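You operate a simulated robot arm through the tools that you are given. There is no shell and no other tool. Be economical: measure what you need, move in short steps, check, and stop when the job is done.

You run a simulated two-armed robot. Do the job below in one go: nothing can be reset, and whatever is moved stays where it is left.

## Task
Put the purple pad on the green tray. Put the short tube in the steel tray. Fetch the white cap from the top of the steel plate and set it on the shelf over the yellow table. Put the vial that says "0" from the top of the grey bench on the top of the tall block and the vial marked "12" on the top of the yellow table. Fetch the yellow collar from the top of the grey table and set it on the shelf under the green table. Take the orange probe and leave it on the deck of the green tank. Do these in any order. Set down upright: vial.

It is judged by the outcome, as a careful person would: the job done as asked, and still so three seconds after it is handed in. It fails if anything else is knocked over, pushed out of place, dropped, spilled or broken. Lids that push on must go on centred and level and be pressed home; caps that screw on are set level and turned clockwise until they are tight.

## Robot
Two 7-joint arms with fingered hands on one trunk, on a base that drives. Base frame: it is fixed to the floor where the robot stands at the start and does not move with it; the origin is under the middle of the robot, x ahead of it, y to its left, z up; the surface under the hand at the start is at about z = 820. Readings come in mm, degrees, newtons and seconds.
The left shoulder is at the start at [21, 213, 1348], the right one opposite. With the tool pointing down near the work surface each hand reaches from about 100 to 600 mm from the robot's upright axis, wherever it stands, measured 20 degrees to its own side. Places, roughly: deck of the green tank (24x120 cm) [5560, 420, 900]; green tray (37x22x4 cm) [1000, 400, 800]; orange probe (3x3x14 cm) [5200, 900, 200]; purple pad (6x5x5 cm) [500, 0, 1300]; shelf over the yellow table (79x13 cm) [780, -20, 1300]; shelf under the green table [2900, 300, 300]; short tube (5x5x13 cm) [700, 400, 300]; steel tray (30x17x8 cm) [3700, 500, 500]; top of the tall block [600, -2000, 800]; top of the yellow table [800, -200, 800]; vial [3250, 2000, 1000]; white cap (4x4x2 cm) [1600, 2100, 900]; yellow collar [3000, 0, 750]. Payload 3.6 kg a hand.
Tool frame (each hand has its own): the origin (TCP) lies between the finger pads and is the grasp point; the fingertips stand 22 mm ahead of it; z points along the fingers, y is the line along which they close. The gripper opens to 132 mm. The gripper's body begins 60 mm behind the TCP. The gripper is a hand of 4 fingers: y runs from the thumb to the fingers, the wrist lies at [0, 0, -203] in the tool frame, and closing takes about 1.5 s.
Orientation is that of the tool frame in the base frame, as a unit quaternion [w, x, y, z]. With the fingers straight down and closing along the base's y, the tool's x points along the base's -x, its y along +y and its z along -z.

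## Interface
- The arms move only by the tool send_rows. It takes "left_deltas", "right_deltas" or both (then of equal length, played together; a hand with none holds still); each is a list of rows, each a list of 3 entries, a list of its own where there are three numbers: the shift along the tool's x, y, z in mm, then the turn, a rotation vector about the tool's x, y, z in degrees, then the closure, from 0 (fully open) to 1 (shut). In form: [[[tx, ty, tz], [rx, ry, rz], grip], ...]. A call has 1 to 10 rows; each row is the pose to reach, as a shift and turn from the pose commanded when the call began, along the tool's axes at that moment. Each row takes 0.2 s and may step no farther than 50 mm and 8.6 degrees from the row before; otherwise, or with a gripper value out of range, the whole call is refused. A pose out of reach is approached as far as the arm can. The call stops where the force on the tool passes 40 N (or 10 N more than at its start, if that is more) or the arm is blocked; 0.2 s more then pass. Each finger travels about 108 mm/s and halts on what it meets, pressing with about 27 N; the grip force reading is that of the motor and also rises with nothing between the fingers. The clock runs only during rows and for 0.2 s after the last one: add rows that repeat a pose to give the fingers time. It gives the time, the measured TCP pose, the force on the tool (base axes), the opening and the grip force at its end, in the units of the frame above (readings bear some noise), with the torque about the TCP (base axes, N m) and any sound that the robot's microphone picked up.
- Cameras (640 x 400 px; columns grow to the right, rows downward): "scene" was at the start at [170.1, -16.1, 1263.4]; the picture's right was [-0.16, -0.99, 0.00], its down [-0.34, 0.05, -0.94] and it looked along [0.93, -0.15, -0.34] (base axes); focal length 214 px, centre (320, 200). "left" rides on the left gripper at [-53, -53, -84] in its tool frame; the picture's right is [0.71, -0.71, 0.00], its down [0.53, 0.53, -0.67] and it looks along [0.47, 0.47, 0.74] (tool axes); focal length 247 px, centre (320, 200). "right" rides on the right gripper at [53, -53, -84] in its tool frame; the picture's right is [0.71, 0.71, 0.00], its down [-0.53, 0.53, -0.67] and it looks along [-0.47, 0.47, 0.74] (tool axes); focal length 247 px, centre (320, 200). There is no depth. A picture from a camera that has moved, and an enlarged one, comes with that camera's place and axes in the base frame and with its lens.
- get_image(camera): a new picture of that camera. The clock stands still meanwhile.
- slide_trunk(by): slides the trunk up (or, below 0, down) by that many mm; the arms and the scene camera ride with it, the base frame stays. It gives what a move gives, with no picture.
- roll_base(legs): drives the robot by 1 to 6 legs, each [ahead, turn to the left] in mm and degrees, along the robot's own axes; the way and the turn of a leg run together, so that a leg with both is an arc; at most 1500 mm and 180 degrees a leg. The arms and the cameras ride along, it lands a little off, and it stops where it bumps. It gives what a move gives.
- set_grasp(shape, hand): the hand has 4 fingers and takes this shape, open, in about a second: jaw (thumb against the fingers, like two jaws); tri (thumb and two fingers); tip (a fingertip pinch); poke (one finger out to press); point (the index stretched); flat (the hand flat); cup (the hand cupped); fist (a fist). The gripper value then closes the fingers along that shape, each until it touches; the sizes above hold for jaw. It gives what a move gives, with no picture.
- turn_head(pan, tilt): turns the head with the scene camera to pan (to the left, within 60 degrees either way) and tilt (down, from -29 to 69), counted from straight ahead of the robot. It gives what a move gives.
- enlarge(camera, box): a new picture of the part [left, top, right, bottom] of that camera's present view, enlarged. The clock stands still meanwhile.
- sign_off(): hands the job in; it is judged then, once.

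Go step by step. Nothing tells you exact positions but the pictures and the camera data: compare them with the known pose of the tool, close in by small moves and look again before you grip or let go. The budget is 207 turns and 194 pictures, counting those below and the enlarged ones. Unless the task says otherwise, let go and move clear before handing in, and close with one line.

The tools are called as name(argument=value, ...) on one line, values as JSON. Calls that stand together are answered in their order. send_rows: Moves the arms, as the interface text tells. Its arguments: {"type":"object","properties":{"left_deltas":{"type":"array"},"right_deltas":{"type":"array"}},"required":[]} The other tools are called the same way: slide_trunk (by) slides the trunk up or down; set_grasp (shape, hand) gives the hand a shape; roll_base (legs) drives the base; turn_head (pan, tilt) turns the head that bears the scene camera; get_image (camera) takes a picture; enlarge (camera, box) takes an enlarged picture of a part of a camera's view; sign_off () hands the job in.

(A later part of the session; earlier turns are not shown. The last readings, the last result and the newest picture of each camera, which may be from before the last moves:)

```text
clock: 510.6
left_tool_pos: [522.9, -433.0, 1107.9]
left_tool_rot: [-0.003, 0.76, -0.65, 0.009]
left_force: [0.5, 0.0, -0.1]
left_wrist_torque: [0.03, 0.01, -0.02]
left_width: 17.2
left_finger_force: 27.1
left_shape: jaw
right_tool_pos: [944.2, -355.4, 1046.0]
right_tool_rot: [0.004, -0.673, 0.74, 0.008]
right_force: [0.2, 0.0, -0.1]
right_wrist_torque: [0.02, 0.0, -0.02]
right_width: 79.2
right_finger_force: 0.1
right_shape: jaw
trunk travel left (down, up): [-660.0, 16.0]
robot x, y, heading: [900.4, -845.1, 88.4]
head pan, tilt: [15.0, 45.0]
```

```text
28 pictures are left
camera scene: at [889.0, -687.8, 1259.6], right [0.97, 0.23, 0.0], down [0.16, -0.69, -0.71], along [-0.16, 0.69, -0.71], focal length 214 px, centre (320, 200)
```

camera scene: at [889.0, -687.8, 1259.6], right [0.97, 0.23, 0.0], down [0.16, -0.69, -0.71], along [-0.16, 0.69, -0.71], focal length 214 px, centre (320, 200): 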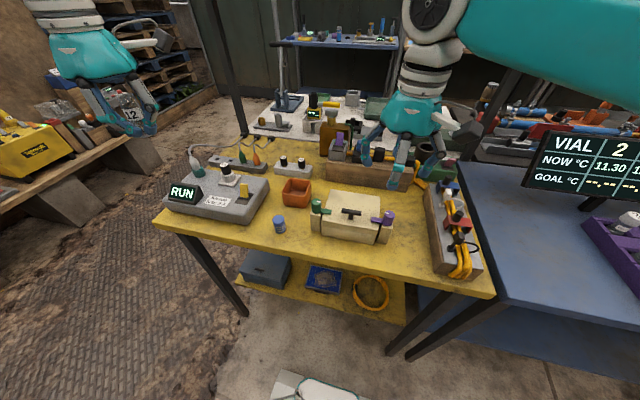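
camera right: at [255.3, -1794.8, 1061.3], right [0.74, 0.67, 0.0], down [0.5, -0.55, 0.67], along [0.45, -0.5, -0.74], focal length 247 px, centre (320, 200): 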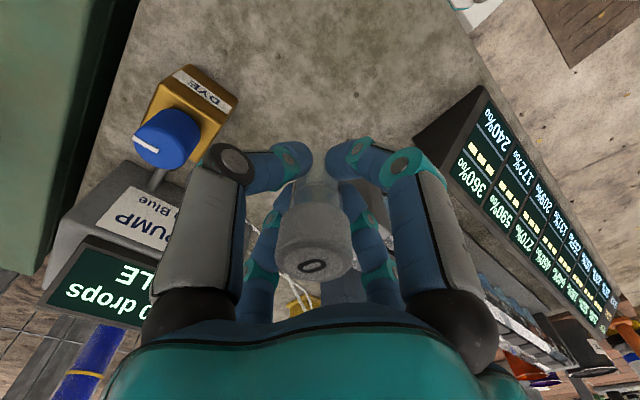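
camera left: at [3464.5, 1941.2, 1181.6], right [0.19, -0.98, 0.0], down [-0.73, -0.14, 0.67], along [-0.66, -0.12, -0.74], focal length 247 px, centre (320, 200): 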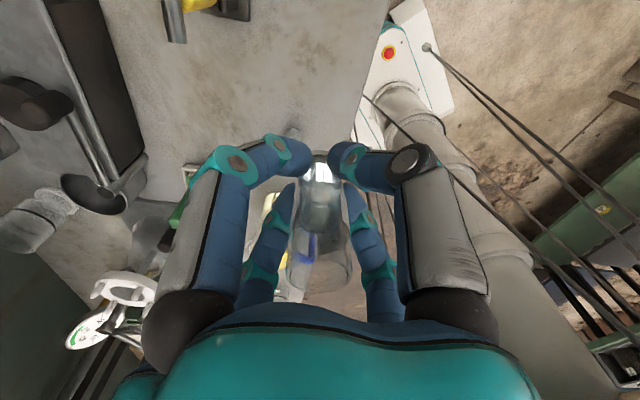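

There's a clear gap right of the cream block, around (1031, -372). Turning right 30° brings it to the left hand's natural reach.

roll_base(legs=[[0, -30]])

turn_head(pan=10, tilt=45)

get_image(camera="scene")

```text
clock: 512.4
left_tool_pos: [770.2, -301.1, 1108.4]
left_tool_rot: [0.001, -0.57, 0.822, -0.009]
left_force: [-0.1, -0.1, -0.6]
left_wrist_torque: [0.0, 0.01, 0.03]
left_width: 17.4
left_finger_force: 27.2
left_shape: jaw
right_tool_pos: [1177.7, -441.0, 1047.9]
right_tool_rot: [0.005, -0.463, 0.887, 0.006]
right_force: [0.2, 0.6, -0.4]
right_wrist_torque: [0.02, -0.02, -0.02]
right_width: 78.9
right_finger_force: 0.0
right_shape: jaw
trunk travel left (down, up): [-660.0, 16.0]
robot x, y, heading: [883.1, -830.3, 58.7]
head pan, tilt: [15.0, 45.0]
```

```text
clock: 513.1
left_tool_pos: [772.7, -299.8, 1108.2]
left_tool_rot: [0.0, -0.57, 0.822, -0.01]
left_force: [-0.5, -0.6, -0.2]
left_wrist_torque: [0.0, 0.03, -0.01]
left_width: 16.9
left_finger_force: 27.1
left_shape: jaw
right_tool_pos: [1178.1, -439.2, 1046.4]
right_tool_rot: [0.005, -0.462, 0.887, 0.007]
right_force: [0.1, -0.6, -1.0]
right_wrist_torque: [-0.02, 0.03, 0.0]
right_width: 79.4
right_finger_force: 0.2
right_shape: jaw
trunk travel left (down, up): [-660.0, 16.0]
robot x, y, heading: [884.2, -835.2, 58.6]
head pan, tilt: [10.0, 45.0]
```

```text
27 pictures are left
camera scene: at [954.2, -691.6, 1259.4], right [0.93, -0.36, 0.0], down [-0.26, -0.66, -0.71], along [0.25, 0.66, -0.71], focal length 214 px, centre (320, 200)
```

scene: 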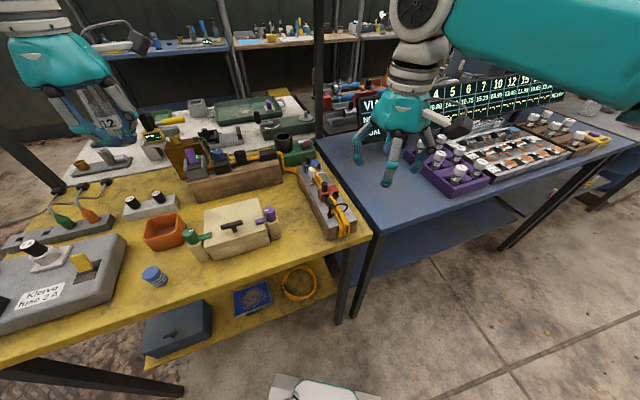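

I'll put the vial at about (1000, -405), between the cream block and the wooden box. Left hand goes above that while the right hand moves away.

send_rows(left_deltas=[[[3, -42, 0], [0, 0, 0], 1], [[6, -84, 0], [0, 0, 0], 1], [[9, -126, 0], [0, 0, 0], 1], [[12, -168, 0], [0, 0, 0], 1], [[15, -210, 10], [0, 0, 0], 1], [[18, -250, 25], [0, 0, 0], 1], [[18, -250, 70], [0, 0, 0], 1], [[18, -250, 115], [0, 0, 0], 1], [[18, -250, 150], [0, 0, 0], 1]], right_deltas=[[[25, -30, 0], [0, 0, 0], 0.3], [[50, -60, 0], [0, 0, 0], 0.3], [[75, -90, 0], [0, 0, 0], 0.3], [[100, -120, 0], [0, 0, 0], 0.3], [[120, -150, 0], [0, 0, 0], 0.3], [[120, -180, 0], [0, 0, 0], 0.3], [[120, -180, 0], [0, 0, 0], 0.3], [[120, -180, 0], [0, 0, 0], 0.3], [[120, -180, 0], [0, 0, 0], 0.3]])

get_image(camera="left")

get_image(camera="scene")

```text
clock: 515.1
left_tool_pos: [1003.9, -406.5, 964.2]
left_tool_rot: [0.001, -0.571, 0.821, -0.01]
left_force: [0.0, -0.3, -0.2]
left_wrist_torque: [0.0, -0.01, -0.03]
left_width: 16.8
left_finger_force: 27.9
left_shape: jaw
right_tool_pos: [1255.8, -639.9, 1043.8]
right_tool_rot: [0.006, -0.463, 0.887, 0.006]
right_force: [0.6, 0.0, -0.4]
right_wrist_torque: [-0.02, -0.03, -0.02]
right_width: 92.2
right_finger_force: 0.0
right_shape: jaw
trunk travel left (down, up): [-660.0, 16.0]
robot x, y, heading: [879.4, -834.4, 58.8]
head pan, tilt: [10.0, 45.0]
```

```text
26 pictures are left
camera left: at [1071.1, -374.2, 1047.7], right [0.41, -0.91, 0.02], down [-0.69, -0.3, 0.66], along [-0.6, -0.29, -0.75], focal length 247 px, centre (320, 200)
```

left: 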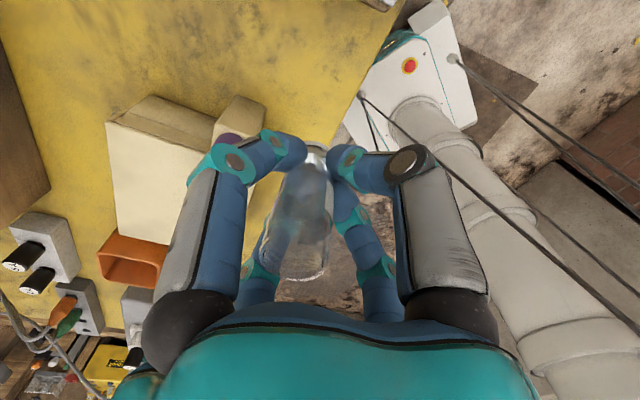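

```text
25 pictures are left
camera scene: at [952.2, -691.2, 1259.5], right [0.93, -0.36, 0.0], down [-0.26, -0.66, -0.71], along [0.26, 0.66, -0.71], focal length 214 px, centre (320, 200)
```

scene: 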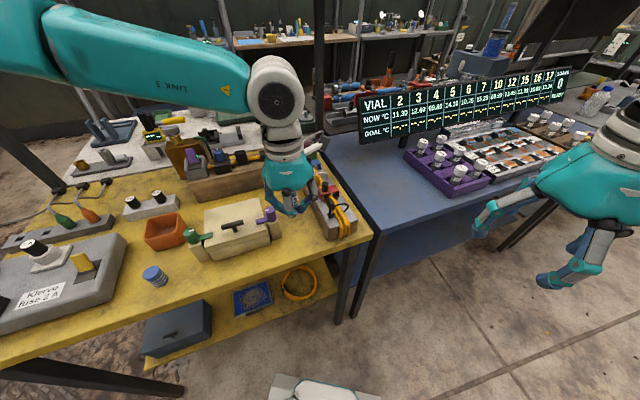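

The landing spot below is clear table. Lowering "12".

send_rows(left_deltas=[[[0, 0, 35], [0, 0, 0], 1], [[0, 0, 70], [0, 0, 0], 1], [[0, 0, 90], [0, 0, 0], 1], [[0, 0, 96], [0, 0, 0], 1]])

send_rows(left_deltas=[[[0, 0, 4], [0, 0, 0], 1], [[0, 0, 7], [0, 0, 0], 1]])

```text
clock: 516.1
left_tool_pos: [1003.1, -407.6, 867.0]
left_tool_rot: [0.001, -0.57, 0.822, -0.01]
left_force: [0.3, -0.1, 0.2]
left_wrist_torque: [-0.03, 0.03, -0.01]
left_width: 16.8
left_finger_force: 26.7
left_shape: jaw
right_tool_pos: [1256.0, -640.5, 1043.7]
right_tool_rot: [0.005, -0.462, 0.887, 0.005]
right_force: [0.1, -0.3, -0.4]
right_wrist_torque: [0.0, 0.02, -0.03]
right_width: 92.1
right_finger_force: 0.0
right_shape: jaw
trunk travel left (down, up): [-660.0, 16.0]
robot x, y, heading: [880.8, -831.3, 58.6]
head pan, tilt: [10.0, 45.0]
```

```text
clock: 516.7
left_tool_pos: [1002.7, -408.1, 859.8]
left_tool_rot: [0.001, -0.57, 0.822, -0.009]
left_force: [1.0, 1.3, -0.7]
left_wrist_torque: [0.04, -0.01, -0.01]
left_width: 16.9
left_finger_force: 26.9
left_shape: jaw
right_tool_pos: [1254.1, -639.2, 1045.0]
right_tool_rot: [0.006, -0.463, 0.886, 0.006]
right_force: [-0.1, 0.3, 1.2]
right_wrist_torque: [-0.02, 0.02, 0.01]
right_width: 92.1
right_finger_force: 0.0
right_shape: jaw
trunk travel left (down, up): [-660.0, 16.0]
robot x, y, heading: [884.7, -835.9, 58.4]
head pan, tilt: [10.0, 45.0]
```

send_rows(left_deltas=[[[0, 0, 3], [0, 0, 0], 1], [[0, 0, 5], [0, 0, 0], 1]])

```text
clock: 517.3
left_tool_pos: [1003.1, -409.3, 854.7]
left_tool_rot: [0.002, -0.57, 0.821, -0.01]
left_force: [-0.3, -0.1, 0.3]
left_wrist_torque: [-0.01, -0.04, 0.07]
left_width: 17.2
left_finger_force: 27.6
left_shape: jaw
right_tool_pos: [1255.8, -641.1, 1044.3]
right_tool_rot: [0.006, -0.463, 0.887, 0.005]
right_force: [-0.3, 0.1, 1.1]
right_wrist_torque: [0.01, -0.02, 0.02]
right_width: 91.9
right_finger_force: 0.2
right_shape: jaw
trunk travel left (down, up): [-660.0, 16.0]
robot x, y, heading: [882.0, -834.1, 58.8]
head pan, tilt: [10.0, 45.0]
```

No contact at 854.7 yet; a few more millimetres.

send_rows(left_deltas=[[[0, 0, 3], [0, 0, 0], 1], [[0, 0, 5], [0, 0, 0], 1]])

```text
clock: 517.9
left_tool_pos: [1002.2, -408.2, 851.3]
left_tool_rot: [0.002, -0.569, 0.822, -0.01]
left_force: [1.1, 0.8, -0.3]
left_wrist_torque: [-0.02, 0.0, -0.02]
left_width: 17.1
left_finger_force: 27.0
left_shape: jaw
right_tool_pos: [1256.1, -639.7, 1044.5]
right_tool_rot: [0.005, -0.463, 0.887, 0.006]
right_force: [0.3, -0.2, -0.6]
right_wrist_torque: [0.02, 0.02, 0.0]
right_width: 91.8
right_finger_force: 0.0
right_shape: jaw
trunk travel left (down, up): [-660.0, 16.0]
robot x, y, heading: [882.4, -833.2, 58.8]
head pan, tilt: [10.0, 45.0]
```

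send_rows(left_deltas=[[[0, 0, 3], [0, 0, 0], 1], [[0, 0, 5], [0, 0, 0], 1]])

enlarge(camera="scene", box=[240, 150, 360, 270])

```text
clock: 518.5
left_tool_pos: [1002.6, -408.7, 846.2]
left_tool_rot: [0.002, -0.569, 0.822, -0.01]
left_force: [-1.8, -0.6, 11.1]
left_wrist_torque: [0.23, 0.05, 0.06]
left_width: 17.2
left_finger_force: 27.1
left_shape: jaw
right_tool_pos: [1254.4, -640.8, 1045.5]
right_tool_rot: [0.007, -0.462, 0.887, 0.006]
right_force: [-0.6, 0.1, -0.7]
right_wrist_torque: [-0.01, 0.02, 0.0]
right_width: 92.1
right_finger_force: 0.0
right_shape: jaw
trunk travel left (down, up): [-660.0, 16.0]
robot x, y, heading: [885.6, -832.0, 58.7]
head pan, tilt: [10.0, 45.0]
```

```text
3.33 times, centred on (300, 210) of scene
camera zoom: at [952.2, -692.7, 1259.8], right [0.93, -0.36, 0.0], down [-0.26, -0.66, -0.71], along [0.26, 0.66, -0.71], focal length 715 px, centre (387, 167)
```

zoom: 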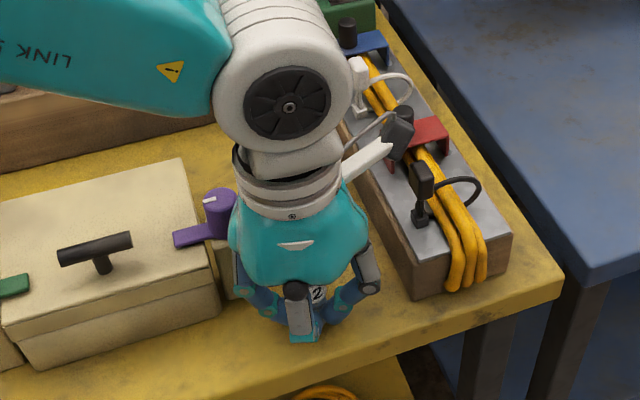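

Contact at 11 N with the table. I'll open gently and lift straight off.

send_rows(left_deltas=[[[0, 0, -1], [0, 0, 0], 0.85], [[0, 0, -1], [0, 0, 0], 0.65], [[0, 0, -1], [0, 0, 0], 0.6], [[0, 0, -1], [0, 0, 0], 0.6], [[0, 0, -30], [0, 0, 0], 0.6], [[0, 0, -75], [0, 0, 0], 0.6], [[0, 0, -120], [0, 0, 0], 0.5], [[0, 0, -165], [0, 0, 0], 0.4], [[10, 40, -190], [0, 0, 0], 0.4], [[20, 80, -200], [0, 0, 0], 0.4]])

enlarge(camera="scene", box=[240, 150, 360, 270])

```text
clock: 520.7
left_tool_pos: [916.1, -395.4, 1045.0]
left_tool_rot: [0.002, -0.57, 0.822, -0.01]
left_force: [0.9, -0.8, 0.0]
left_wrist_torque: [0.01, -0.03, -0.02]
left_width: 78.9
left_finger_force: 0.1
left_shape: jaw
right_tool_pos: [1254.5, -640.6, 1045.1]
right_tool_rot: [0.007, -0.462, 0.887, 0.007]
right_force: [-0.6, 0.2, -0.1]
right_wrist_torque: [0.01, 0.02, 0.01]
right_width: 91.8
right_finger_force: 0.0
right_shape: jaw
trunk travel left (down, up): [-660.0, 16.0]
robot x, y, heading: [883.9, -830.2, 58.9]
head pan, tilt: [10.0, 45.0]
```

```text
3.33 times, centred on (300, 210) of scene
camera zoom: at [951.9, -691.9, 1259.6], right [0.93, -0.36, 0.0], down [-0.26, -0.66, -0.71], along [0.26, 0.66, -0.71], focal length 715 px, centre (387, 167)
```

zoom: 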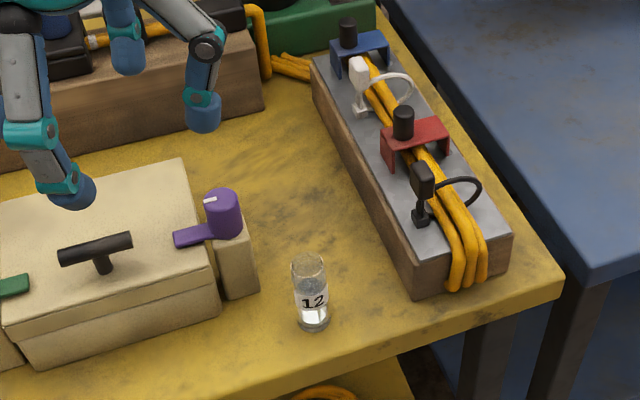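

Vial "12" stands upright on the yellow table. The last item is the white cap: I'll drive back round to the north aisle.

roll_base(legs=[[-180, 0]])

roll_base(legs=[[0, 42]])

roll_base(legs=[[0, 42]])

roll_base(legs=[[0, 42]])

```text
clock: 522.2
left_tool_pos: [821.5, -548.9, 1044.7]
left_tool_rot: [0.002, -0.573, 0.819, -0.009]
left_force: [-0.7, -0.2, -0.1]
left_wrist_torque: [0.03, 0.0, -0.04]
left_width: 78.5
left_finger_force: 0.1
left_shape: jaw
right_tool_pos: [1161.1, -791.6, 1045.4]
right_tool_rot: [0.007, -0.466, 0.885, 0.006]
right_force: [0.4, -0.3, 0.3]
right_wrist_torque: [0.01, 0.01, 0.02]
right_width: 91.8
right_finger_force: 0.0
right_shape: jaw
trunk travel left (down, up): [-660.0, 16.0]
robot x, y, heading: [791.5, -990.0, 59.3]
head pan, tilt: [10.0, 45.0]
```

```text
clock: 524.6
left_tool_pos: [521.4, -642.2, 1044.3]
left_tool_rot: [-0.005, 0.828, -0.56, 0.009]
left_force: [0.7, -0.1, 0.1]
left_wrist_torque: [0.01, 0.02, 0.01]
left_width: 78.8
left_finger_force: 0.1
left_shape: jaw
right_tool_pos: [938.0, -596.7, 1044.2]
right_tool_rot: [-0.003, 0.751, -0.66, -0.008]
right_force: [0.6, 0.7, 0.0]
right_wrist_torque: [-0.01, 0.0, 0.0]
right_width: 92.0
right_finger_force: 0.0
right_shape: jaw
trunk travel left (down, up): [-660.0, 16.0]
robot x, y, heading: [822.6, -988.4, 100.7]
head pan, tilt: [10.0, 45.0]
```

```text
clock: 526.9
left_tool_pos: [371.5, -919.5, 1044.2]
left_tool_rot: [-0.007, 0.971, -0.24, 0.007]
left_force: [1.0, 0.3, 0.1]
left_wrist_torque: [-0.05, -0.03, 0.03]
left_width: 79.2
left_finger_force: 0.1
left_shape: jaw
right_tool_pos: [659.5, -614.4, 1046.1]
right_tool_rot: [0.0, 0.933, -0.361, -0.008]
right_force: [0.3, -0.7, 1.0]
right_wrist_torque: [0.0, 0.0, -0.02]
right_width: 92.3
right_finger_force: 0.0
right_shape: jaw
trunk travel left (down, up): [-660.0, 16.0]
robot x, y, heading: [842.0, -964.2, 141.0]
head pan, tilt: [10.0, 45.0]
```

```text
clock: 529.2
left_tool_pos: [457.2, -1234.0, 1045.5]
left_tool_rot: [-0.01, 0.994, 0.109, 0.005]
left_force: [-0.1, 1.2, -0.1]
left_wrist_torque: [0.03, -0.01, 0.0]
left_width: 79.2
left_finger_force: 0.0
left_shape: jaw
right_tool_pos: [478.2, -815.2, 1045.3]
right_tool_rot: [0.002, 1.0, -0.017, -0.008]
right_force: [-0.5, -0.6, 0.4]
right_wrist_torque: [0.01, 0.01, 0.01]
right_width: 92.4
right_finger_force: 0.0
right_shape: jaw
trunk travel left (down, up): [-660.0, 16.0]
robot x, y, heading: [839.6, -927.5, -179.0]
head pan, tilt: [10.0, 45.0]
```

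roll_base(legs=[[500, 0]])

roll_base(legs=[[0, -46]])

roll_base(legs=[[650, 0]])

roll_base(legs=[[0, -46]])

```text
clock: 532.2
left_tool_pos: [-38.2, -1246.3, 1045.5]
left_tool_rot: [-0.01, 0.993, 0.114, 0.004]
left_force: [0.3, -0.5, -0.7]
left_wrist_torque: [0.01, -0.04, 0.0]
left_width: 79.1
left_finger_force: 0.1
left_shape: jaw
right_tool_pos: [-21.1, -828.6, 1046.7]
right_tool_rot: [0.002, 1.0, -0.013, -0.008]
right_force: [-0.6, -0.4, -0.1]
right_wrist_torque: [0.02, 0.02, -0.01]
right_width: 92.4
right_finger_force: 0.0
right_shape: jaw
trunk travel left (down, up): [-660.0, 16.0]
robot x, y, heading: [342.3, -937.2, -178.5]
head pan, tilt: [10.0, 45.0]
```

```text
clock: 534.7
left_tool_pos: [-142.0, -876.5, 1047.9]
left_tool_rot: [-0.006, 0.958, -0.286, 0.008]
left_force: [0.0, 0.8, 0.2]
left_wrist_torque: [0.0, 0.04, 0.03]
left_width: 78.7
left_finger_force: 0.1
left_shape: jaw
right_tool_pos: [172.8, -601.8, 1047.1]
right_tool_rot: [0.0, 0.914, -0.405, -0.009]
right_force: [0.2, 0.0, 0.3]
right_wrist_torque: [0.0, 0.03, -0.01]
right_width: 92.4
right_finger_force: 0.2
right_shape: jaw
trunk travel left (down, up): [-660.0, 16.0]
robot x, y, heading: [318.6, -964.5, 135.4]
head pan, tilt: [10.0, 45.0]
```

```text
clock: 538.4
left_tool_pos: [-613.9, -403.5, 1046.4]
left_tool_rot: [-0.006, 0.958, -0.288, 0.007]
left_force: [0.5, 0.3, 0.1]
left_wrist_torque: [0.02, 0.01, 0.01]
left_width: 79.4
left_finger_force: 0.0
left_shape: jaw
right_tool_pos: [-297.9, -130.5, 1047.1]
right_tool_rot: [-0.001, 0.913, -0.408, -0.008]
right_force: [0.9, 0.9, -0.8]
right_wrist_torque: [0.0, 0.0, 0.04]
right_width: 92.1
right_finger_force: 0.1
right_shape: jaw
trunk travel left (down, up): [-660.0, 16.0]
robot x, y, heading: [-154.2, -496.4, 135.3]
head pan, tilt: [10.0, 45.0]
```

```text
clock: 541.0
left_tool_pos: [-405.8, -97.5, 1046.5]
left_tool_rot: [-0.002, 0.765, -0.644, 0.009]
left_force: [0.0, -0.2, 0.3]
left_wrist_torque: [-0.01, 0.04, 0.03]
left_width: 79.1
left_finger_force: 0.1
left_shape: jaw
right_tool_pos: [10.5, -139.2, 1047.4]
right_tool_rot: [0.003, -0.678, 0.735, 0.007]
right_force: [0.2, 0.2, 0.5]
right_wrist_torque: [-0.03, 0.02, -0.01]
right_width: 92.3
right_finger_force: 0.1
right_shape: jaw
trunk travel left (down, up): [-660.0, 16.0]
robot x, y, heading: [-188.9, -495.3, 88.9]
head pan, tilt: [10.0, 45.0]
```

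roll_base(legs=[[850, 0]])

roll_base(legs=[[0, -22]])

roll_base(legs=[[780, 0]])

roll_base(legs=[[0, -33]])

roll_base(legs=[[0, -33]])

```text
clock: 545.5
left_tool_pos: [-388.0, 743.3, 1048.2]
left_tool_rot: [-0.003, 0.765, -0.645, 0.009]
left_force: [-0.7, 0.2, -0.1]
left_wrist_torque: [0.02, -0.02, -0.01]
left_width: 79.5
left_finger_force: 0.1
left_shape: jaw
right_tool_pos: [28.8, 701.8, 1046.4]
right_tool_rot: [0.005, -0.678, 0.735, 0.008]
right_force: [-0.1, -0.7, 0.2]
right_wrist_torque: [0.0, 0.01, 0.02]
right_width: 92.2
right_finger_force: 0.0
right_shape: jaw
trunk travel left (down, up): [-660.0, 16.0]
robot x, y, heading: [-175.3, 345.2, 89.0]
head pan, tilt: [10.0, 45.0]
```

```text
clock: 547.0
left_tool_pos: [-227.9, 791.1, 1048.2]
left_tool_rot: [0.002, -0.629, 0.777, -0.009]
left_force: [0.3, 0.2, -0.5]
left_wrist_torque: [0.05, 0.01, 0.0]
left_width: 79.3
left_finger_force: 0.0
left_shape: jaw
right_tool_pos: [144.1, 597.0, 1048.7]
right_tool_rot: [0.005, -0.526, 0.851, 0.007]
right_force: [0.1, 1.6, 0.1]
right_wrist_torque: [0.0, -0.01, -0.01]
right_width: 92.4
right_finger_force: 0.1
right_shape: jaw
trunk travel left (down, up): [-660.0, 16.0]
robot x, y, heading: [-191.9, 352.1, 67.2]
head pan, tilt: [10.0, 45.0]
```

```text
clock: 551.3
left_tool_pos: [80.0, 1526.5, 1048.5]
left_tool_rot: [0.001, -0.631, 0.775, -0.008]
left_force: [0.0, -0.4, -0.2]
left_wrist_torque: [0.0, -0.02, 0.0]
left_width: 79.5
left_finger_force: 0.0
left_shape: jaw
right_tool_pos: [451.2, 1334.3, 1048.8]
right_tool_rot: [0.005, -0.529, 0.849, 0.006]
right_force: [-0.2, 0.6, -0.3]
right_wrist_torque: [0.0, -0.02, 0.0]
right_width: 92.4
right_finger_force: 0.1
right_shape: jaw
trunk travel left (down, up): [-660.0, 16.0]
robot x, y, heading: [114.1, 1082.0, 67.4]
head pan, tilt: [10.0, 45.0]
```

```text
clock: 553.3
left_tool_pos: [319.0, 1480.7, 1048.8]
left_tool_rot: [0.0, -0.393, 0.92, -0.009]
left_force: [-0.1, 0.2, -0.1]
left_wrist_torque: [0.01, 0.02, -0.03]
left_width: 79.3
left_finger_force: 0.1
left_shape: jaw
right_tool_pos: [533.6, 1121.0, 1049.4]
right_tool_rot: [0.006, -0.274, 0.962, 0.004]
right_force: [0.3, -0.6, 0.5]
right_wrist_torque: [0.0, -0.01, -0.03]
right_width: 92.4
right_finger_force: 0.1
right_shape: jaw
trunk travel left (down, up): [-660.0, 16.0]
robot x, y, heading: [105.9, 1107.2, 35.3]
head pan, tilt: [10.0, 45.0]
```

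```text
clock: 555.3
left_tool_pos: [490.1, 1300.1, 1050.3]
left_tool_rot: [-0.004, -0.113, 0.994, -0.009]
left_force: [0.4, -0.3, 0.4]
left_wrist_torque: [0.0, -0.03, 0.02]
left_width: 79.1
left_finger_force: 0.2
left_shape: jaw
right_tool_pos: [472.8, 883.8, 1049.2]
right_tool_rot: [0.008, 0.013, 1.0, 0.002]
right_force: [-0.6, 0.3, 0.4]
right_wrist_torque: [-0.05, 0.06, 0.02]
right_width: 92.2
right_finger_force: 0.0
right_shape: jaw
trunk travel left (down, up): [-660.0, 16.0]
robot x, y, heading: [105.2, 1131.3, 2.5]
head pan, tilt: [10.0, 45.0]
```

At the aisle. The cap appears to be on the white plate on the wooden bench near (1610, 2080). I'll drive there.

roll_base(legs=[[1080, 0]])

roll_base(legs=[[0, 45]])

roll_base(legs=[[0, 42]])

turn_head(pan=-10, tilt=30)

get_image(camera="scene")

```text
clock: 560.9
left_tool_pos: [1591.1, 1319.6, 1051.1]
left_tool_rot: [-0.004, -0.098, 0.995, -0.008]
left_force: [-0.1, -0.1, -0.6]
left_wrist_torque: [0.0, -0.02, 0.02]
left_width: 79.1
left_finger_force: 0.0
left_shape: jaw
right_tool_pos: [1559.9, 902.5, 1049.9]
right_tool_rot: [0.008, 0.029, 1.0, 0.003]
right_force: [0.1, -0.2, 0.3]
right_wrist_torque: [0.01, 0.0, -0.02]
right_width: 92.3
right_finger_force: 0.1
right_shape: jaw
trunk travel left (down, up): [-660.0, 16.0]
robot x, y, heading: [1205.4, 1165.3, 0.8]
head pan, tilt: [10.0, 45.0]
```

```text
clock: 563.5
left_tool_pos: [1359.6, 1553.1, 1051.1]
left_tool_rot: [0.0, -0.48, 0.877, -0.01]
left_force: [-0.2, 0.7, -0.3]
left_wrist_torque: [-0.05, 0.03, 0.01]
left_width: 79.2
left_finger_force: 0.0
left_shape: jaw
right_tool_pos: [1638.3, 1241.0, 1048.8]
right_tool_rot: [0.007, -0.366, 0.931, 0.006]
right_force: [0.1, 0.4, 0.2]
right_wrist_torque: [-0.01, 0.01, 0.01]
right_width: 92.3
right_finger_force: 0.0
right_shape: jaw
trunk travel left (down, up): [-660.0, 16.0]
robot x, y, heading: [1226.0, 1141.7, 46.7]
head pan, tilt: [10.0, 45.0]
```

```text
clock: 565.9
left_tool_pos: [1046.4, 1537.7, 1050.5]
left_tool_rot: [-0.003, 0.766, -0.643, 0.009]
left_force: [-0.1, -0.3, 0.1]
left_wrist_torque: [-0.04, 0.04, -0.02]
left_width: 78.9
left_finger_force: 0.0
left_shape: jaw
right_tool_pos: [1460.6, 1496.7, 1050.8]
right_tool_rot: [0.004, -0.678, 0.735, 0.008]
right_force: [-0.2, -0.1, 0.1]
right_wrist_torque: [-0.02, 0.02, -0.02]
right_width: 92.5
right_finger_force: 0.0
right_shape: jaw
trunk travel left (down, up): [-660.0, 16.0]
robot x, y, heading: [1257.2, 1142.7, 88.9]
head pan, tilt: [10.0, 45.0]
```

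```text
clock: 566.7
left_tool_pos: [1046.5, 1534.4, 1051.8]
left_tool_rot: [-0.004, 0.766, -0.643, 0.007]
left_force: [0.1, 0.4, -0.2]
left_wrist_torque: [-0.01, 0.03, -0.01]
left_width: 78.9
left_finger_force: 0.1
left_shape: jaw
right_tool_pos: [1464.8, 1493.3, 1052.3]
right_tool_rot: [0.004, -0.677, 0.736, 0.009]
right_force: [0.0, 0.8, 0.0]
right_wrist_torque: [0.0, 0.0, -0.03]
right_width: 92.2
right_finger_force: 0.0
right_shape: jaw
trunk travel left (down, up): [-660.0, 16.0]
robot x, y, heading: [1256.0, 1147.9, 88.9]
head pan, tilt: [-10.0, 30.0]
```

```text
22 pictures are left
camera scene: at [1281.7, 1306.3, 1282.1], right [0.98, -0.19, 0.0], down [-0.1, -0.49, -0.87], along [0.17, 0.85, -0.5], focal length 214 px, centre (320, 200)
```

scene: 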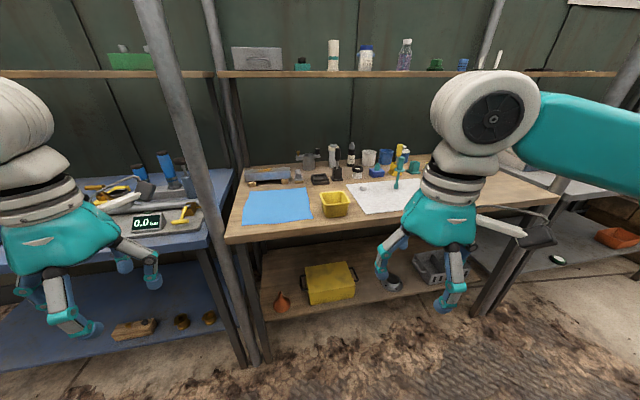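

The cap seems to be on the white plate's left part, around (1603, 2038). I'll move in front of it.

roll_base(legs=[[0, -24]])

roll_base(legs=[[430, 0]])

roll_base(legs=[[0, 24]])

turn_head(pan=-10, tilt=45)

get_image(camera="scene")

```text
clock: 568.4
left_tool_pos: [1223.9, 1584.8, 1052.6]
left_tool_rot: [0.002, -0.615, 0.788, -0.009]
left_force: [-0.9, 0.1, 0.4]
left_wrist_torque: [-0.03, 0.0, 0.01]
left_width: 79.0
left_finger_force: 0.0
left_shape: jaw
right_tool_pos: [1586.0, 1378.9, 1051.2]
right_tool_rot: [0.006, -0.511, 0.86, 0.007]
right_force: [0.2, -0.7, 0.4]
right_wrist_torque: [0.01, -0.02, 0.0]
right_width: 92.2
right_finger_force: 0.0
right_shape: jaw
trunk travel left (down, up): [-660.0, 16.0]
robot x, y, heading: [1240.8, 1148.5, 64.9]
head pan, tilt: [-10.0, 30.0]
```

```text
clock: 570.5
left_tool_pos: [1343.7, 1874.9, 1045.0]
left_tool_rot: [-0.013, -0.63, 0.776, -0.008]
left_force: [-0.7, 0.0, -0.1]
left_wrist_torque: [0.0, 0.02, -0.02]
left_width: 79.1
left_finger_force: 0.1
left_shape: jaw
right_tool_pos: [1727.5, 1665.4, 1052.1]
right_tool_rot: [0.002, -0.511, 0.859, 0.009]
right_force: [0.3, 0.0, 0.3]
right_wrist_torque: [-0.01, 0.03, 0.0]
right_width: 92.3
right_finger_force: 0.1
right_shape: jaw
trunk travel left (down, up): [-660.0, 16.0]
robot x, y, heading: [1371.4, 1434.9, 66.1]
head pan, tilt: [-10.0, 30.0]
stopped in leg 1: the robot was blocked; the commanded pose is now the measured one
```

```text
clock: 571.2
left_tool_pos: [1379.4, 1903.6, 1022.7]
left_tool_rot: [-0.04, -0.622, 0.781, -0.023]
left_force: [0.9, 0.1, 0.4]
left_wrist_torque: [0.01, -0.01, 0.01]
left_width: 79.2
left_finger_force: 0.1
left_shape: jaw
right_tool_pos: [1754.9, 1707.3, 1030.3]
right_tool_rot: [-0.021, -0.512, 0.859, -0.002]
right_force: [-0.3, -0.1, 0.1]
right_wrist_torque: [0.06, -0.02, 0.01]
right_width: 92.3
right_finger_force: 0.1
right_shape: jaw
trunk travel left (down, up): [-660.0, 16.0]
robot x, y, heading: [1375.4, 1431.8, 66.1]
head pan, tilt: [-10.0, 30.0]
stopped in leg 1: the robot was blocked; the commanded pose is now the measured one
```

```text
clock: 572.0
left_tool_pos: [1379.8, 1899.0, 1022.4]
left_tool_rot: [-0.039, -0.621, 0.782, -0.022]
left_force: [1.0, -0.3, 0.4]
left_wrist_torque: [-0.03, -0.03, 0.01]
left_width: 79.2
left_finger_force: 0.1
left_shape: jaw
right_tool_pos: [1755.6, 1702.5, 1030.0]
right_tool_rot: [-0.02, -0.513, 0.858, 0.0]
right_force: [0.5, 1.0, 0.2]
right_wrist_torque: [-0.03, 0.02, -0.01]
right_width: 92.4
right_finger_force: 0.0
right_shape: jaw
trunk travel left (down, up): [-660.0, 16.0]
robot x, y, heading: [1371.5, 1433.5, 66.4]
head pan, tilt: [-10.0, 45.0]
```

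```text
21 pictures are left
camera scene: at [1460.1, 1546.8, 1261.1], right [0.83, -0.55, -0.02], down [-0.4, -0.57, -0.71], along [0.39, 0.6, -0.7], focal length 214 px, centre (320, 200)
```

scene: 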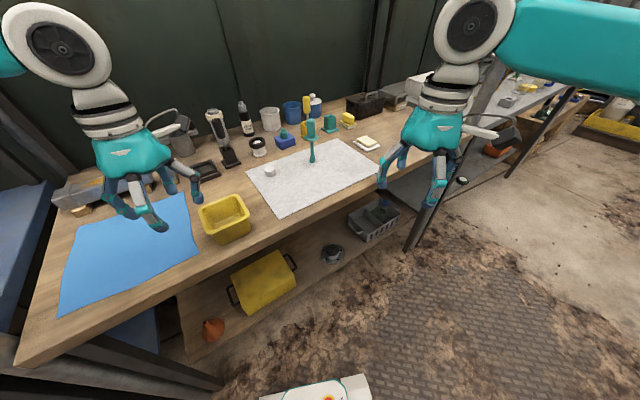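

The left elbow met a bench pole. I'll back slightly, tuck the left hand in, then approach again and turn a little so that the cap lies to the right hand.

roll_base(legs=[[-90, 0]])

send_rows(left_deltas=[[[30, -25, -10], [0, -1.5, 0], 0.4], [[60, -50, -15], [0, -3, 0], 0.4], [[90, -75, -20], [0, -4, 0], 0.4], [[120, -95, -20], [0, -4, 0], 0.4], [[140, -105, -20], [0, -4, 0], 0.4]])

roll_base(legs=[[260, 0]])

roll_base(legs=[[0, 14]])

```text
clock: 572.6
left_tool_pos: [1382.9, 1901.9, 1023.3]
left_tool_rot: [-0.039, -0.619, 0.784, -0.026]
left_force: [-0.3, 0.6, -1.2]
left_wrist_torque: [0.01, 0.0, 0.03]
left_width: 79.3
left_finger_force: 0.2
left_shape: jaw
right_tool_pos: [1753.5, 1706.6, 1030.6]
right_tool_rot: [-0.021, -0.512, 0.859, -0.003]
right_force: [0.4, -0.3, -0.2]
right_wrist_torque: [-0.01, -0.01, 0.0]
right_width: 92.6
right_finger_force: 0.1
right_shape: jaw
trunk travel left (down, up): [-660.0, 16.0]
robot x, y, heading: [1370.6, 1429.3, 66.4]
head pan, tilt: [-10.0, 45.0]
stopped in leg 1: the robot was blocked; the commanded pose is now the measured one
```

```text
clock: 573.8
left_tool_pos: [1442.4, 1758.2, 1047.1]
left_tool_rot: [-0.014, -0.621, 0.784, -0.012]
left_force: [-0.3, 0.2, -0.6]
left_wrist_torque: [0.04, -0.02, -0.01]
left_width: 79.2
left_finger_force: 0.0
left_shape: jaw
right_tool_pos: [1746.2, 1722.0, 1027.9]
right_tool_rot: [-0.023, -0.512, 0.859, -0.012]
right_force: [0.3, -0.7, 0.5]
right_wrist_torque: [0.0, -0.02, 0.03]
right_width: 92.3
right_finger_force: 0.1
right_shape: jaw
trunk travel left (down, up): [-660.0, 16.0]
robot x, y, heading: [1370.5, 1432.9, 66.2]
head pan, tilt: [-10.0, 45.0]
```

```text
clock: 575.7
left_tool_pos: [1548.1, 2000.5, 1048.2]
left_tool_rot: [-0.014, -0.621, 0.784, -0.012]
left_force: [0.0, 0.0, 0.4]
left_wrist_torque: [-0.01, -0.02, 0.01]
left_width: 79.1
left_finger_force: 0.1
left_shape: jaw
right_tool_pos: [1853.1, 1964.8, 1028.3]
right_tool_rot: [-0.022, -0.514, 0.857, -0.012]
right_force: [-0.2, 0.1, -0.5]
right_wrist_torque: [0.01, 0.0, -0.03]
right_width: 92.1
right_finger_force: 0.0
right_shape: jaw
trunk travel left (down, up): [-660.0, 16.0]
robot x, y, heading: [1473.6, 1670.0, 66.2]
head pan, tilt: [-10.0, 45.0]
```

```text
clock: 577.0
left_tool_pos: [1465.5, 2008.1, 1049.1]
left_tool_rot: [0.012, 0.712, -0.702, 0.014]
left_force: [0.0, -0.2, 0.2]
left_wrist_torque: [-0.02, 0.01, -0.02]
left_width: 79.1
left_finger_force: 0.1
left_shape: jaw
right_tool_pos: [1769.6, 2047.2, 1029.5]
right_tool_rot: [-0.02, -0.614, 0.789, -0.015]
right_force: [0.8, -0.1, 0.8]
right_wrist_torque: [-0.03, -0.02, 0.05]
right_width: 92.2
right_finger_force: 0.1
right_shape: jaw
trunk travel left (down, up): [-660.0, 16.0]
robot x, y, heading: [1487.6, 1671.0, 80.2]
head pan, tilt: [-10.0, 45.0]
```

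send_rows(right_deltas=[[[9, 38, 0], [0, -1, 0], 0.3], [[18, 76, 0], [0, -2, 0], 0.3], [[27, 114, 10], [0, -2.8, 0], 0.3], [[35, 151, 30], [0, -2.8, 0], 0.35]])

get_image(camera="right")

get_image(camera="scene")

```text
clock: 578.0
left_tool_pos: [1466.8, 2009.0, 1048.5]
left_tool_rot: [0.012, 0.712, -0.702, 0.015]
left_force: [-0.1, 0.2, 0.2]
left_wrist_torque: [-0.03, -0.04, -0.02]
left_width: 79.4
left_finger_force: 0.1
left_shape: jaw
right_tool_pos: [1615.1, 2050.5, 1002.7]
right_tool_rot: [-0.001, -0.613, 0.79, 0.0]
right_force: [-0.2, -0.4, -0.4]
right_wrist_torque: [-0.01, -0.01, 0.01]
right_width: 86.1
right_finger_force: 0.1
right_shape: jaw
trunk travel left (down, up): [-660.0, 16.0]
robot x, y, heading: [1494.3, 1671.1, 80.2]
head pan, tilt: [-10.0, 45.0]
```

```text
20 pictures are left
camera right: at [1652.4, 1986.3, 1085.8], right [-0.86, -0.51, 0.0], down [-0.38, 0.64, 0.67], along [-0.34, 0.57, -0.74], focal length 247 px, centre (320, 200)
```

right: 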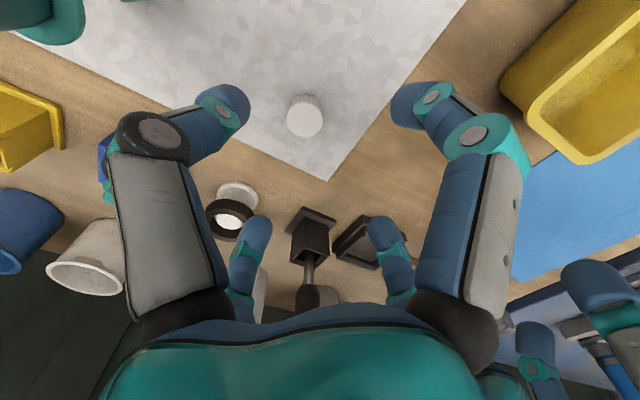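

```text
19 pictures are left
camera scene: at [1528.5, 1824.4, 1259.5], right [0.94, -0.33, 0.0], down [-0.23, -0.67, -0.71], along [0.23, 0.67, -0.71], focal length 214 px, centre (320, 200)
```

scene: 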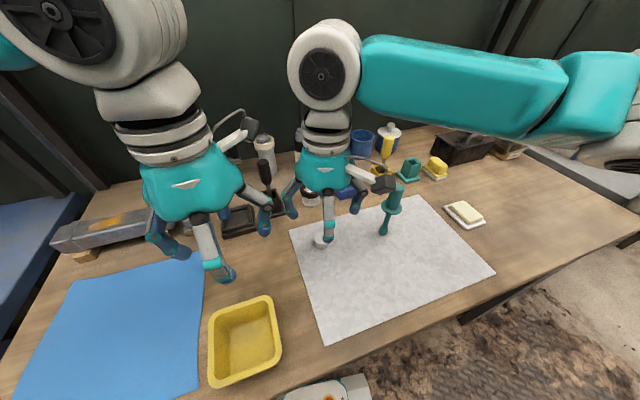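

The white cap is at (1616, 2076), top near z 870. I'll centre over it and descend most of the way.

send_rows(right_deltas=[[[-25, 5, 0], [0, 0, 0], 0.4], [[-25, 5, 40], [0, 0, 0], 0.42], [[-25, 5, 80], [0, 0, 0], 0.42], [[-25, 5, 108], [0, 0, 0], 0.42]])

get_image(camera="right")

```text
clock: 579.0
left_tool_pos: [1466.7, 2008.5, 1049.1]
left_tool_rot: [0.013, 0.712, -0.702, 0.014]
left_force: [-0.4, -0.5, -0.4]
left_wrist_torque: [-0.01, 0.02, 0.0]
left_width: 79.2
left_finger_force: 0.0
left_shape: jaw
right_tool_pos: [1615.2, 2077.0, 894.9]
right_tool_rot: [-0.001, -0.614, 0.789, 0.0]
right_force: [-0.8, 0.6, 0.2]
right_wrist_torque: [0.04, -0.01, 0.0]
right_width: 77.0
right_finger_force: 0.3
right_shape: jaw
trunk travel left (down, up): [-660.0, 16.0]
robot x, y, heading: [1486.0, 1669.4, 80.8]
head pan, tilt: [-10.0, 45.0]
```

```text
18 pictures are left
camera right: at [1653.8, 2011.5, 978.3], right [-0.86, -0.51, 0.0], down [-0.38, 0.64, 0.67], along [-0.34, 0.57, -0.74], focal length 247 px, centre (320, 200)
```

right: 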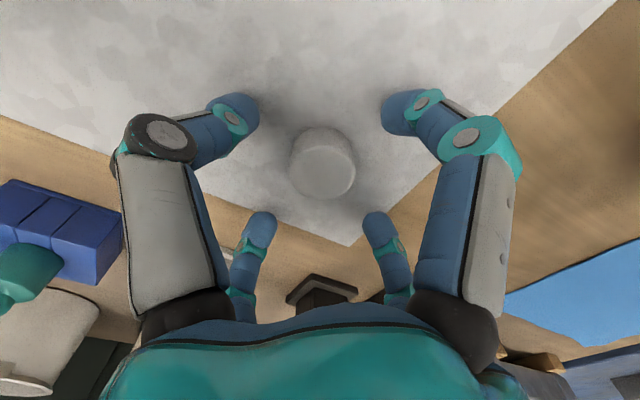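

Well centred. I'll go down 14 mm more and close.

send_rows(right_deltas=[[[0, 0, 8], [0, 0, 0], 0.42], [[0, 0, 15], [0, 0, 0], 0.42], [[0, 0, 15], [0, 0, 0], 0.65], [[0, 0, 15], [0, 0, 0], 0.9], [[0, 0, 15], [0, 0, 0], 1], [[0, 0, 15], [0, 0, 0], 1], [[0, 0, 15], [0, 0, 0], 1]])

send_rows(right_deltas=[[[0, 0, -30], [0, 0, 0], 1], [[0, 0, -75], [0, 0, 0], 1], [[0, 0, -120], [0, 0, 0], 1], [[0, 0, -165], [0, 0, 0], 1]])

get_image(camera="right")

```text
clock: 580.4
left_tool_pos: [1467.9, 2008.5, 1050.4]
left_tool_rot: [0.011, 0.712, -0.702, 0.014]
left_force: [0.6, 0.2, -0.8]
left_wrist_torque: [-0.04, -0.01, -0.01]
left_width: 79.3
left_finger_force: 0.1
left_shape: jaw
right_tool_pos: [1615.5, 2078.2, 883.7]
right_tool_rot: [-0.001, -0.614, 0.789, 0.003]
right_force: [2.4, -5.5, 17.7]
right_wrist_torque: [-0.23, -0.4, -0.12]
right_width: 41.2
right_finger_force: 27.0
right_shape: jaw
trunk travel left (down, up): [-660.0, 16.0]
robot x, y, heading: [1488.7, 1673.1, 80.5]
head pan, tilt: [-10.0, 45.0]
stopped in row 6 (right hand): the force on the tool passed its limit at 40 N (the readings are from after the stop); the commanded pose is now the measured one
```

```text
clock: 581.4
left_tool_pos: [1467.1, 2008.3, 1048.9]
left_tool_rot: [0.012, 0.712, -0.702, 0.014]
left_force: [0.7, -0.5, -0.7]
left_wrist_torque: [0.0, 0.01, 0.01]
left_width: 79.2
left_finger_force: 0.0
left_shape: jaw
right_tool_pos: [1613.0, 2074.0, 1045.7]
right_tool_rot: [0.0, -0.614, 0.789, 0.001]
right_force: [0.2, 0.0, 0.1]
right_wrist_torque: [0.03, -0.01, -0.01]
right_width: 40.0
right_finger_force: 27.4
right_shape: jaw
trunk travel left (down, up): [-660.0, 16.0]
robot x, y, heading: [1484.4, 1673.0, 80.5]
head pan, tilt: [-10.0, 45.0]
```

```text
17 pictures are left
camera right: at [1650.9, 2008.9, 1129.2], right [-0.86, -0.51, 0.0], down [-0.38, 0.64, 0.67], along [-0.34, 0.58, -0.74], focal length 247 px, centre (320, 200)
```

right: 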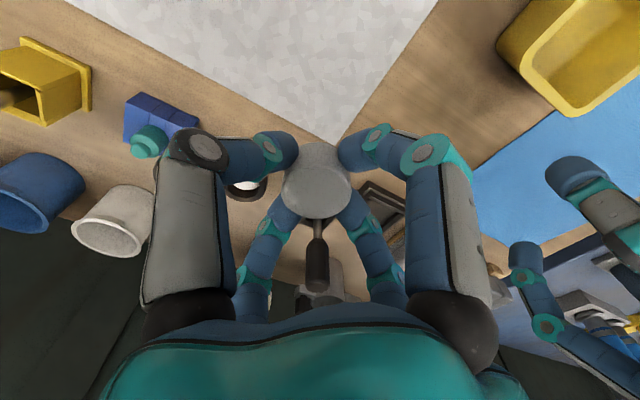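

The cap is held. I'll back out and return west along the aisle.

roll_base(legs=[[-450, 0]])

roll_base(legs=[[0, 50]])

roll_base(legs=[[0, 50]])

```text
clock: 584.1
left_tool_pos: [1392.1, 1553.1, 1049.3]
left_tool_rot: [0.013, 0.711, -0.702, 0.014]
left_force: [0.5, 0.2, -0.1]
left_wrist_torque: [0.02, 0.01, -0.01]
left_width: 79.3
left_finger_force: 0.0
left_shape: jaw
right_tool_pos: [1538.3, 1618.8, 1046.2]
right_tool_rot: [0.0, -0.613, 0.79, 0.002]
right_force: [-0.2, -0.4, 0.3]
right_wrist_torque: [0.03, 0.0, -0.05]
right_width: 40.0
right_finger_force: 27.6
right_shape: jaw
trunk travel left (down, up): [-660.0, 16.0]
robot x, y, heading: [1410.0, 1215.4, 80.6]
head pan, tilt: [-10.0, 45.0]
```

```text
clock: 586.8
left_tool_pos: [1142.9, 1418.8, 1050.4]
left_tool_rot: [0.007, 0.941, -0.337, 0.019]
left_force: [-0.8, 0.5, 0.5]
left_wrist_torque: [-0.02, 0.01, -0.02]
left_width: 79.3
left_finger_force: 0.1
left_shape: jaw
right_tool_pos: [1186.3, 1572.9, 1045.4]
right_tool_rot: [0.001, 0.889, -0.458, -0.002]
right_force: [-0.2, 0.1, -0.3]
right_wrist_torque: [0.0, 0.01, 0.01]
right_width: 40.1
right_finger_force: 27.6
right_shape: jaw
trunk travel left (down, up): [-660.0, 16.0]
robot x, y, heading: [1444.1, 1244.0, 130.4]
head pan, tilt: [-10.0, 45.0]
```

```text
clock: 589.7
left_tool_pos: [1110.1, 1129.4, 1051.9]
left_tool_rot: [-0.004, 0.997, 0.081, 0.017]
left_force: [-0.1, 0.5, 0.0]
left_wrist_torque: [0.02, 0.04, -0.01]
left_width: 78.8
left_finger_force: 0.2
left_shape: jaw
right_tool_pos: [1024.5, 1264.8, 1047.4]
right_tool_rot: [-0.001, 0.999, -0.05, -0.002]
right_force: [-0.8, -0.7, -0.3]
right_wrist_torque: [0.03, 0.01, 0.03]
right_width: 39.8
right_finger_force: 26.8
right_shape: jaw
trunk travel left (down, up): [-660.0, 16.0]
robot x, y, heading: [1442.5, 1281.9, 178.4]
head pan, tilt: [-10.0, 45.0]
stopped in leg 1: the robot was blocked; the commanded pose is now the measured one
```

roll_base(legs=[[0, 9]])

roll_base(legs=[[1320, 0]])

roll_base(legs=[[0, 31]])

roll_base(legs=[[0, 31]])

```text
clock: 590.8
left_tool_pos: [1139.8, 1083.0, 1051.3]
left_tool_rot: [-0.004, 0.987, 0.159, 0.017]
left_force: [0.0, 0.4, -0.2]
left_wrist_torque: [0.0, 0.0, 0.01]
left_width: 79.1
left_finger_force: 0.1
left_shape: jaw
right_tool_pos: [1032.7, 1202.5, 1047.9]
right_tool_rot: [0.001, 1.0, 0.028, -0.001]
right_force: [-0.2, 0.2, -0.3]
right_wrist_torque: [-0.01, 0.04, 0.01]
right_width: 39.8
right_finger_force: 26.1
right_shape: jaw
trunk travel left (down, up): [-660.0, 16.0]
robot x, y, heading: [1441.3, 1291.6, -172.1]
head pan, tilt: [-10.0, 45.0]
```

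```text
clock: 597.4
left_tool_pos: [-169.2, 902.0, 1053.6]
left_tool_rot: [-0.004, 0.987, 0.16, 0.017]
left_force: [-0.6, -0.3, 0.1]
left_wrist_torque: [-0.03, 0.01, 0.0]
left_width: 79.4
left_finger_force: 0.0
left_shape: jaw
right_tool_pos: [-277.3, 1022.4, 1047.4]
right_tool_rot: [0.001, 1.0, 0.029, -0.001]
right_force: [0.0, 0.7, -0.1]
right_wrist_torque: [0.02, -0.01, 0.0]
right_width: 39.6
right_finger_force: 27.5
right_shape: jaw
trunk travel left (down, up): [-660.0, 16.0]
robot x, y, heading: [130.9, 1109.0, -172.3]
head pan, tilt: [-10.0, 45.0]
```

```text
clock: 599.3
left_tool_pos: [-19.6, 778.6, 1053.4]
left_tool_rot: [-0.009, 0.91, 0.415, 0.015]
left_force: [0.2, -0.8, 0.1]
left_wrist_torque: [-0.02, 0.0, 0.03]
left_width: 78.9
left_finger_force: 0.1
left_shape: jaw
right_tool_pos: [-172.2, 826.6, 1047.7]
right_tool_rot: [0.002, 0.956, 0.292, 0.0]
right_force: [-0.1, -0.1, 0.4]
right_wrist_torque: [0.0, 0.0, -0.01]
right_width: 39.8
right_finger_force: 27.1
right_shape: jaw
trunk travel left (down, up): [-660.0, 16.0]
robot x, y, heading: [121.7, 1131.5, -141.4]
head pan, tilt: [-10.0, 45.0]
```

```text
clock: 601.3
left_tool_pos: [184.7, 755.1, 1053.8]
left_tool_rot: [-0.013, 0.762, 0.647, 0.013]
left_force: [0.0, 0.2, -0.1]
left_wrist_torque: [0.0, 0.02, 0.01]
left_width: 79.3
left_finger_force: 0.0
left_shape: jaw
right_tool_pos: [28.8, 716.0, 1047.7]
right_tool_rot: [0.001, 0.841, 0.541, 0.0]
right_force: [0.4, -0.3, -0.8]
right_wrist_torque: [0.01, -0.02, -0.01]
right_width: 39.7
right_finger_force: 26.9
right_shape: jaw
trunk travel left (down, up): [-660.0, 16.0]
robot x, y, heading: [93.8, 1135.1, -109.8]
head pan, tilt: [-10.0, 45.0]
```

roll_base(legs=[[1100, 0]])

roll_base(legs=[[0, 37]])

roll_base(legs=[[0, 37]])

roll_base(legs=[[0, 36]])

```text
clock: 607.1
left_tool_pos: [-181.2, -311.9, 1054.6]
left_tool_rot: [-0.013, 0.755, 0.656, 0.012]
left_force: [0.5, 0.3, -0.4]
left_wrist_torque: [-0.04, 0.02, -0.01]
left_width: 79.3
left_finger_force: 0.1
left_shape: jaw
right_tool_pos: [-336.3, -354.3, 1048.3]
right_tool_rot: [0.001, 0.835, 0.55, -0.001]
right_force: [0.4, 0.5, 0.2]
right_wrist_torque: [0.02, 0.02, -0.01]
right_width: 39.5
right_finger_force: 27.0
right_shape: jaw
trunk travel left (down, up): [-660.0, 16.0]
robot x, y, heading: [-281.2, 67.0, -108.5]
head pan, tilt: [-10.0, 45.0]
```

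```text
clock: 609.2
left_tool_pos: [14.0, -188.5, 1055.6]
left_tool_rot: [-0.017, 0.528, 0.849, 0.007]
left_force: [0.8, 0.5, 0.0]
left_wrist_torque: [0.02, -0.02, 0.02]
left_width: 79.4
left_finger_force: 0.0
left_shape: jaw
right_tool_pos: [-98.6, -317.8, 1045.9]
right_tool_rot: [-0.001, 0.642, 0.767, -0.005]
right_force: [-0.1, -0.8, 1.1]
right_wrist_torque: [-0.01, -0.03, 0.0]
right_width: 39.7
right_finger_force: 26.8
right_shape: jaw
trunk travel left (down, up): [-660.0, 16.0]
robot x, y, heading: [-304.7, 58.8, -74.8]
head pan, tilt: [-10.0, 45.0]
stopped in leg 1: the robot was blocked; the commanded pose is now the measured one
```

```text
clock: 611.1
left_tool_pos: [95.7, 15.3, 1055.8]
left_tool_rot: [-0.017, 0.277, 0.961, 0.002]
left_force: [0.0, -0.2, -0.5]
left_wrist_torque: [-0.04, 0.01, 0.0]
left_width: 79.4
left_finger_force: 0.0
left_shape: jaw
right_tool_pos: [63.2, -196.5, 1036.1]
right_tool_rot: [-0.002, 0.435, 0.9, -0.022]
right_force: [-0.5, 1.1, 0.3]
right_wrist_torque: [0.02, 0.02, 0.03]
right_width: 39.2
right_finger_force: 27.2
right_shape: jaw
trunk travel left (down, up): [-660.0, 16.0]
robot x, y, heading: [-322.0, 45.9, -42.2]
head pan, tilt: [-10.0, 45.0]
stopped in leg 1: the robot was blocked; the commanded pose is now the measured one
```

```text
clock: 612.9
left_tool_pos: [58.4, 222.2, 1057.2]
left_tool_rot: [-0.017, 0.025, 1.0, -0.003]
left_force: [1.0, -0.4, -0.5]
left_wrist_torque: [0.02, 0.02, -0.02]
left_width: 79.3
left_finger_force: 0.0
left_shape: jaw
right_tool_pos: [151.3, -26.5, 1027.4]
right_tool_rot: [0.004, 0.228, 0.973, -0.038]
right_force: [-0.3, -0.6, 0.0]
right_wrist_torque: [0.01, 0.03, 0.03]
right_width: 39.2
right_finger_force: 27.3
right_shape: jaw
trunk travel left (down, up): [-660.0, 16.0]
robot x, y, heading: [-327.4, 19.2, -12.4]
head pan, tilt: [-10.0, 45.0]
stopped in leg 1: the robot was blocked; the commanded pose is now the measured one
```

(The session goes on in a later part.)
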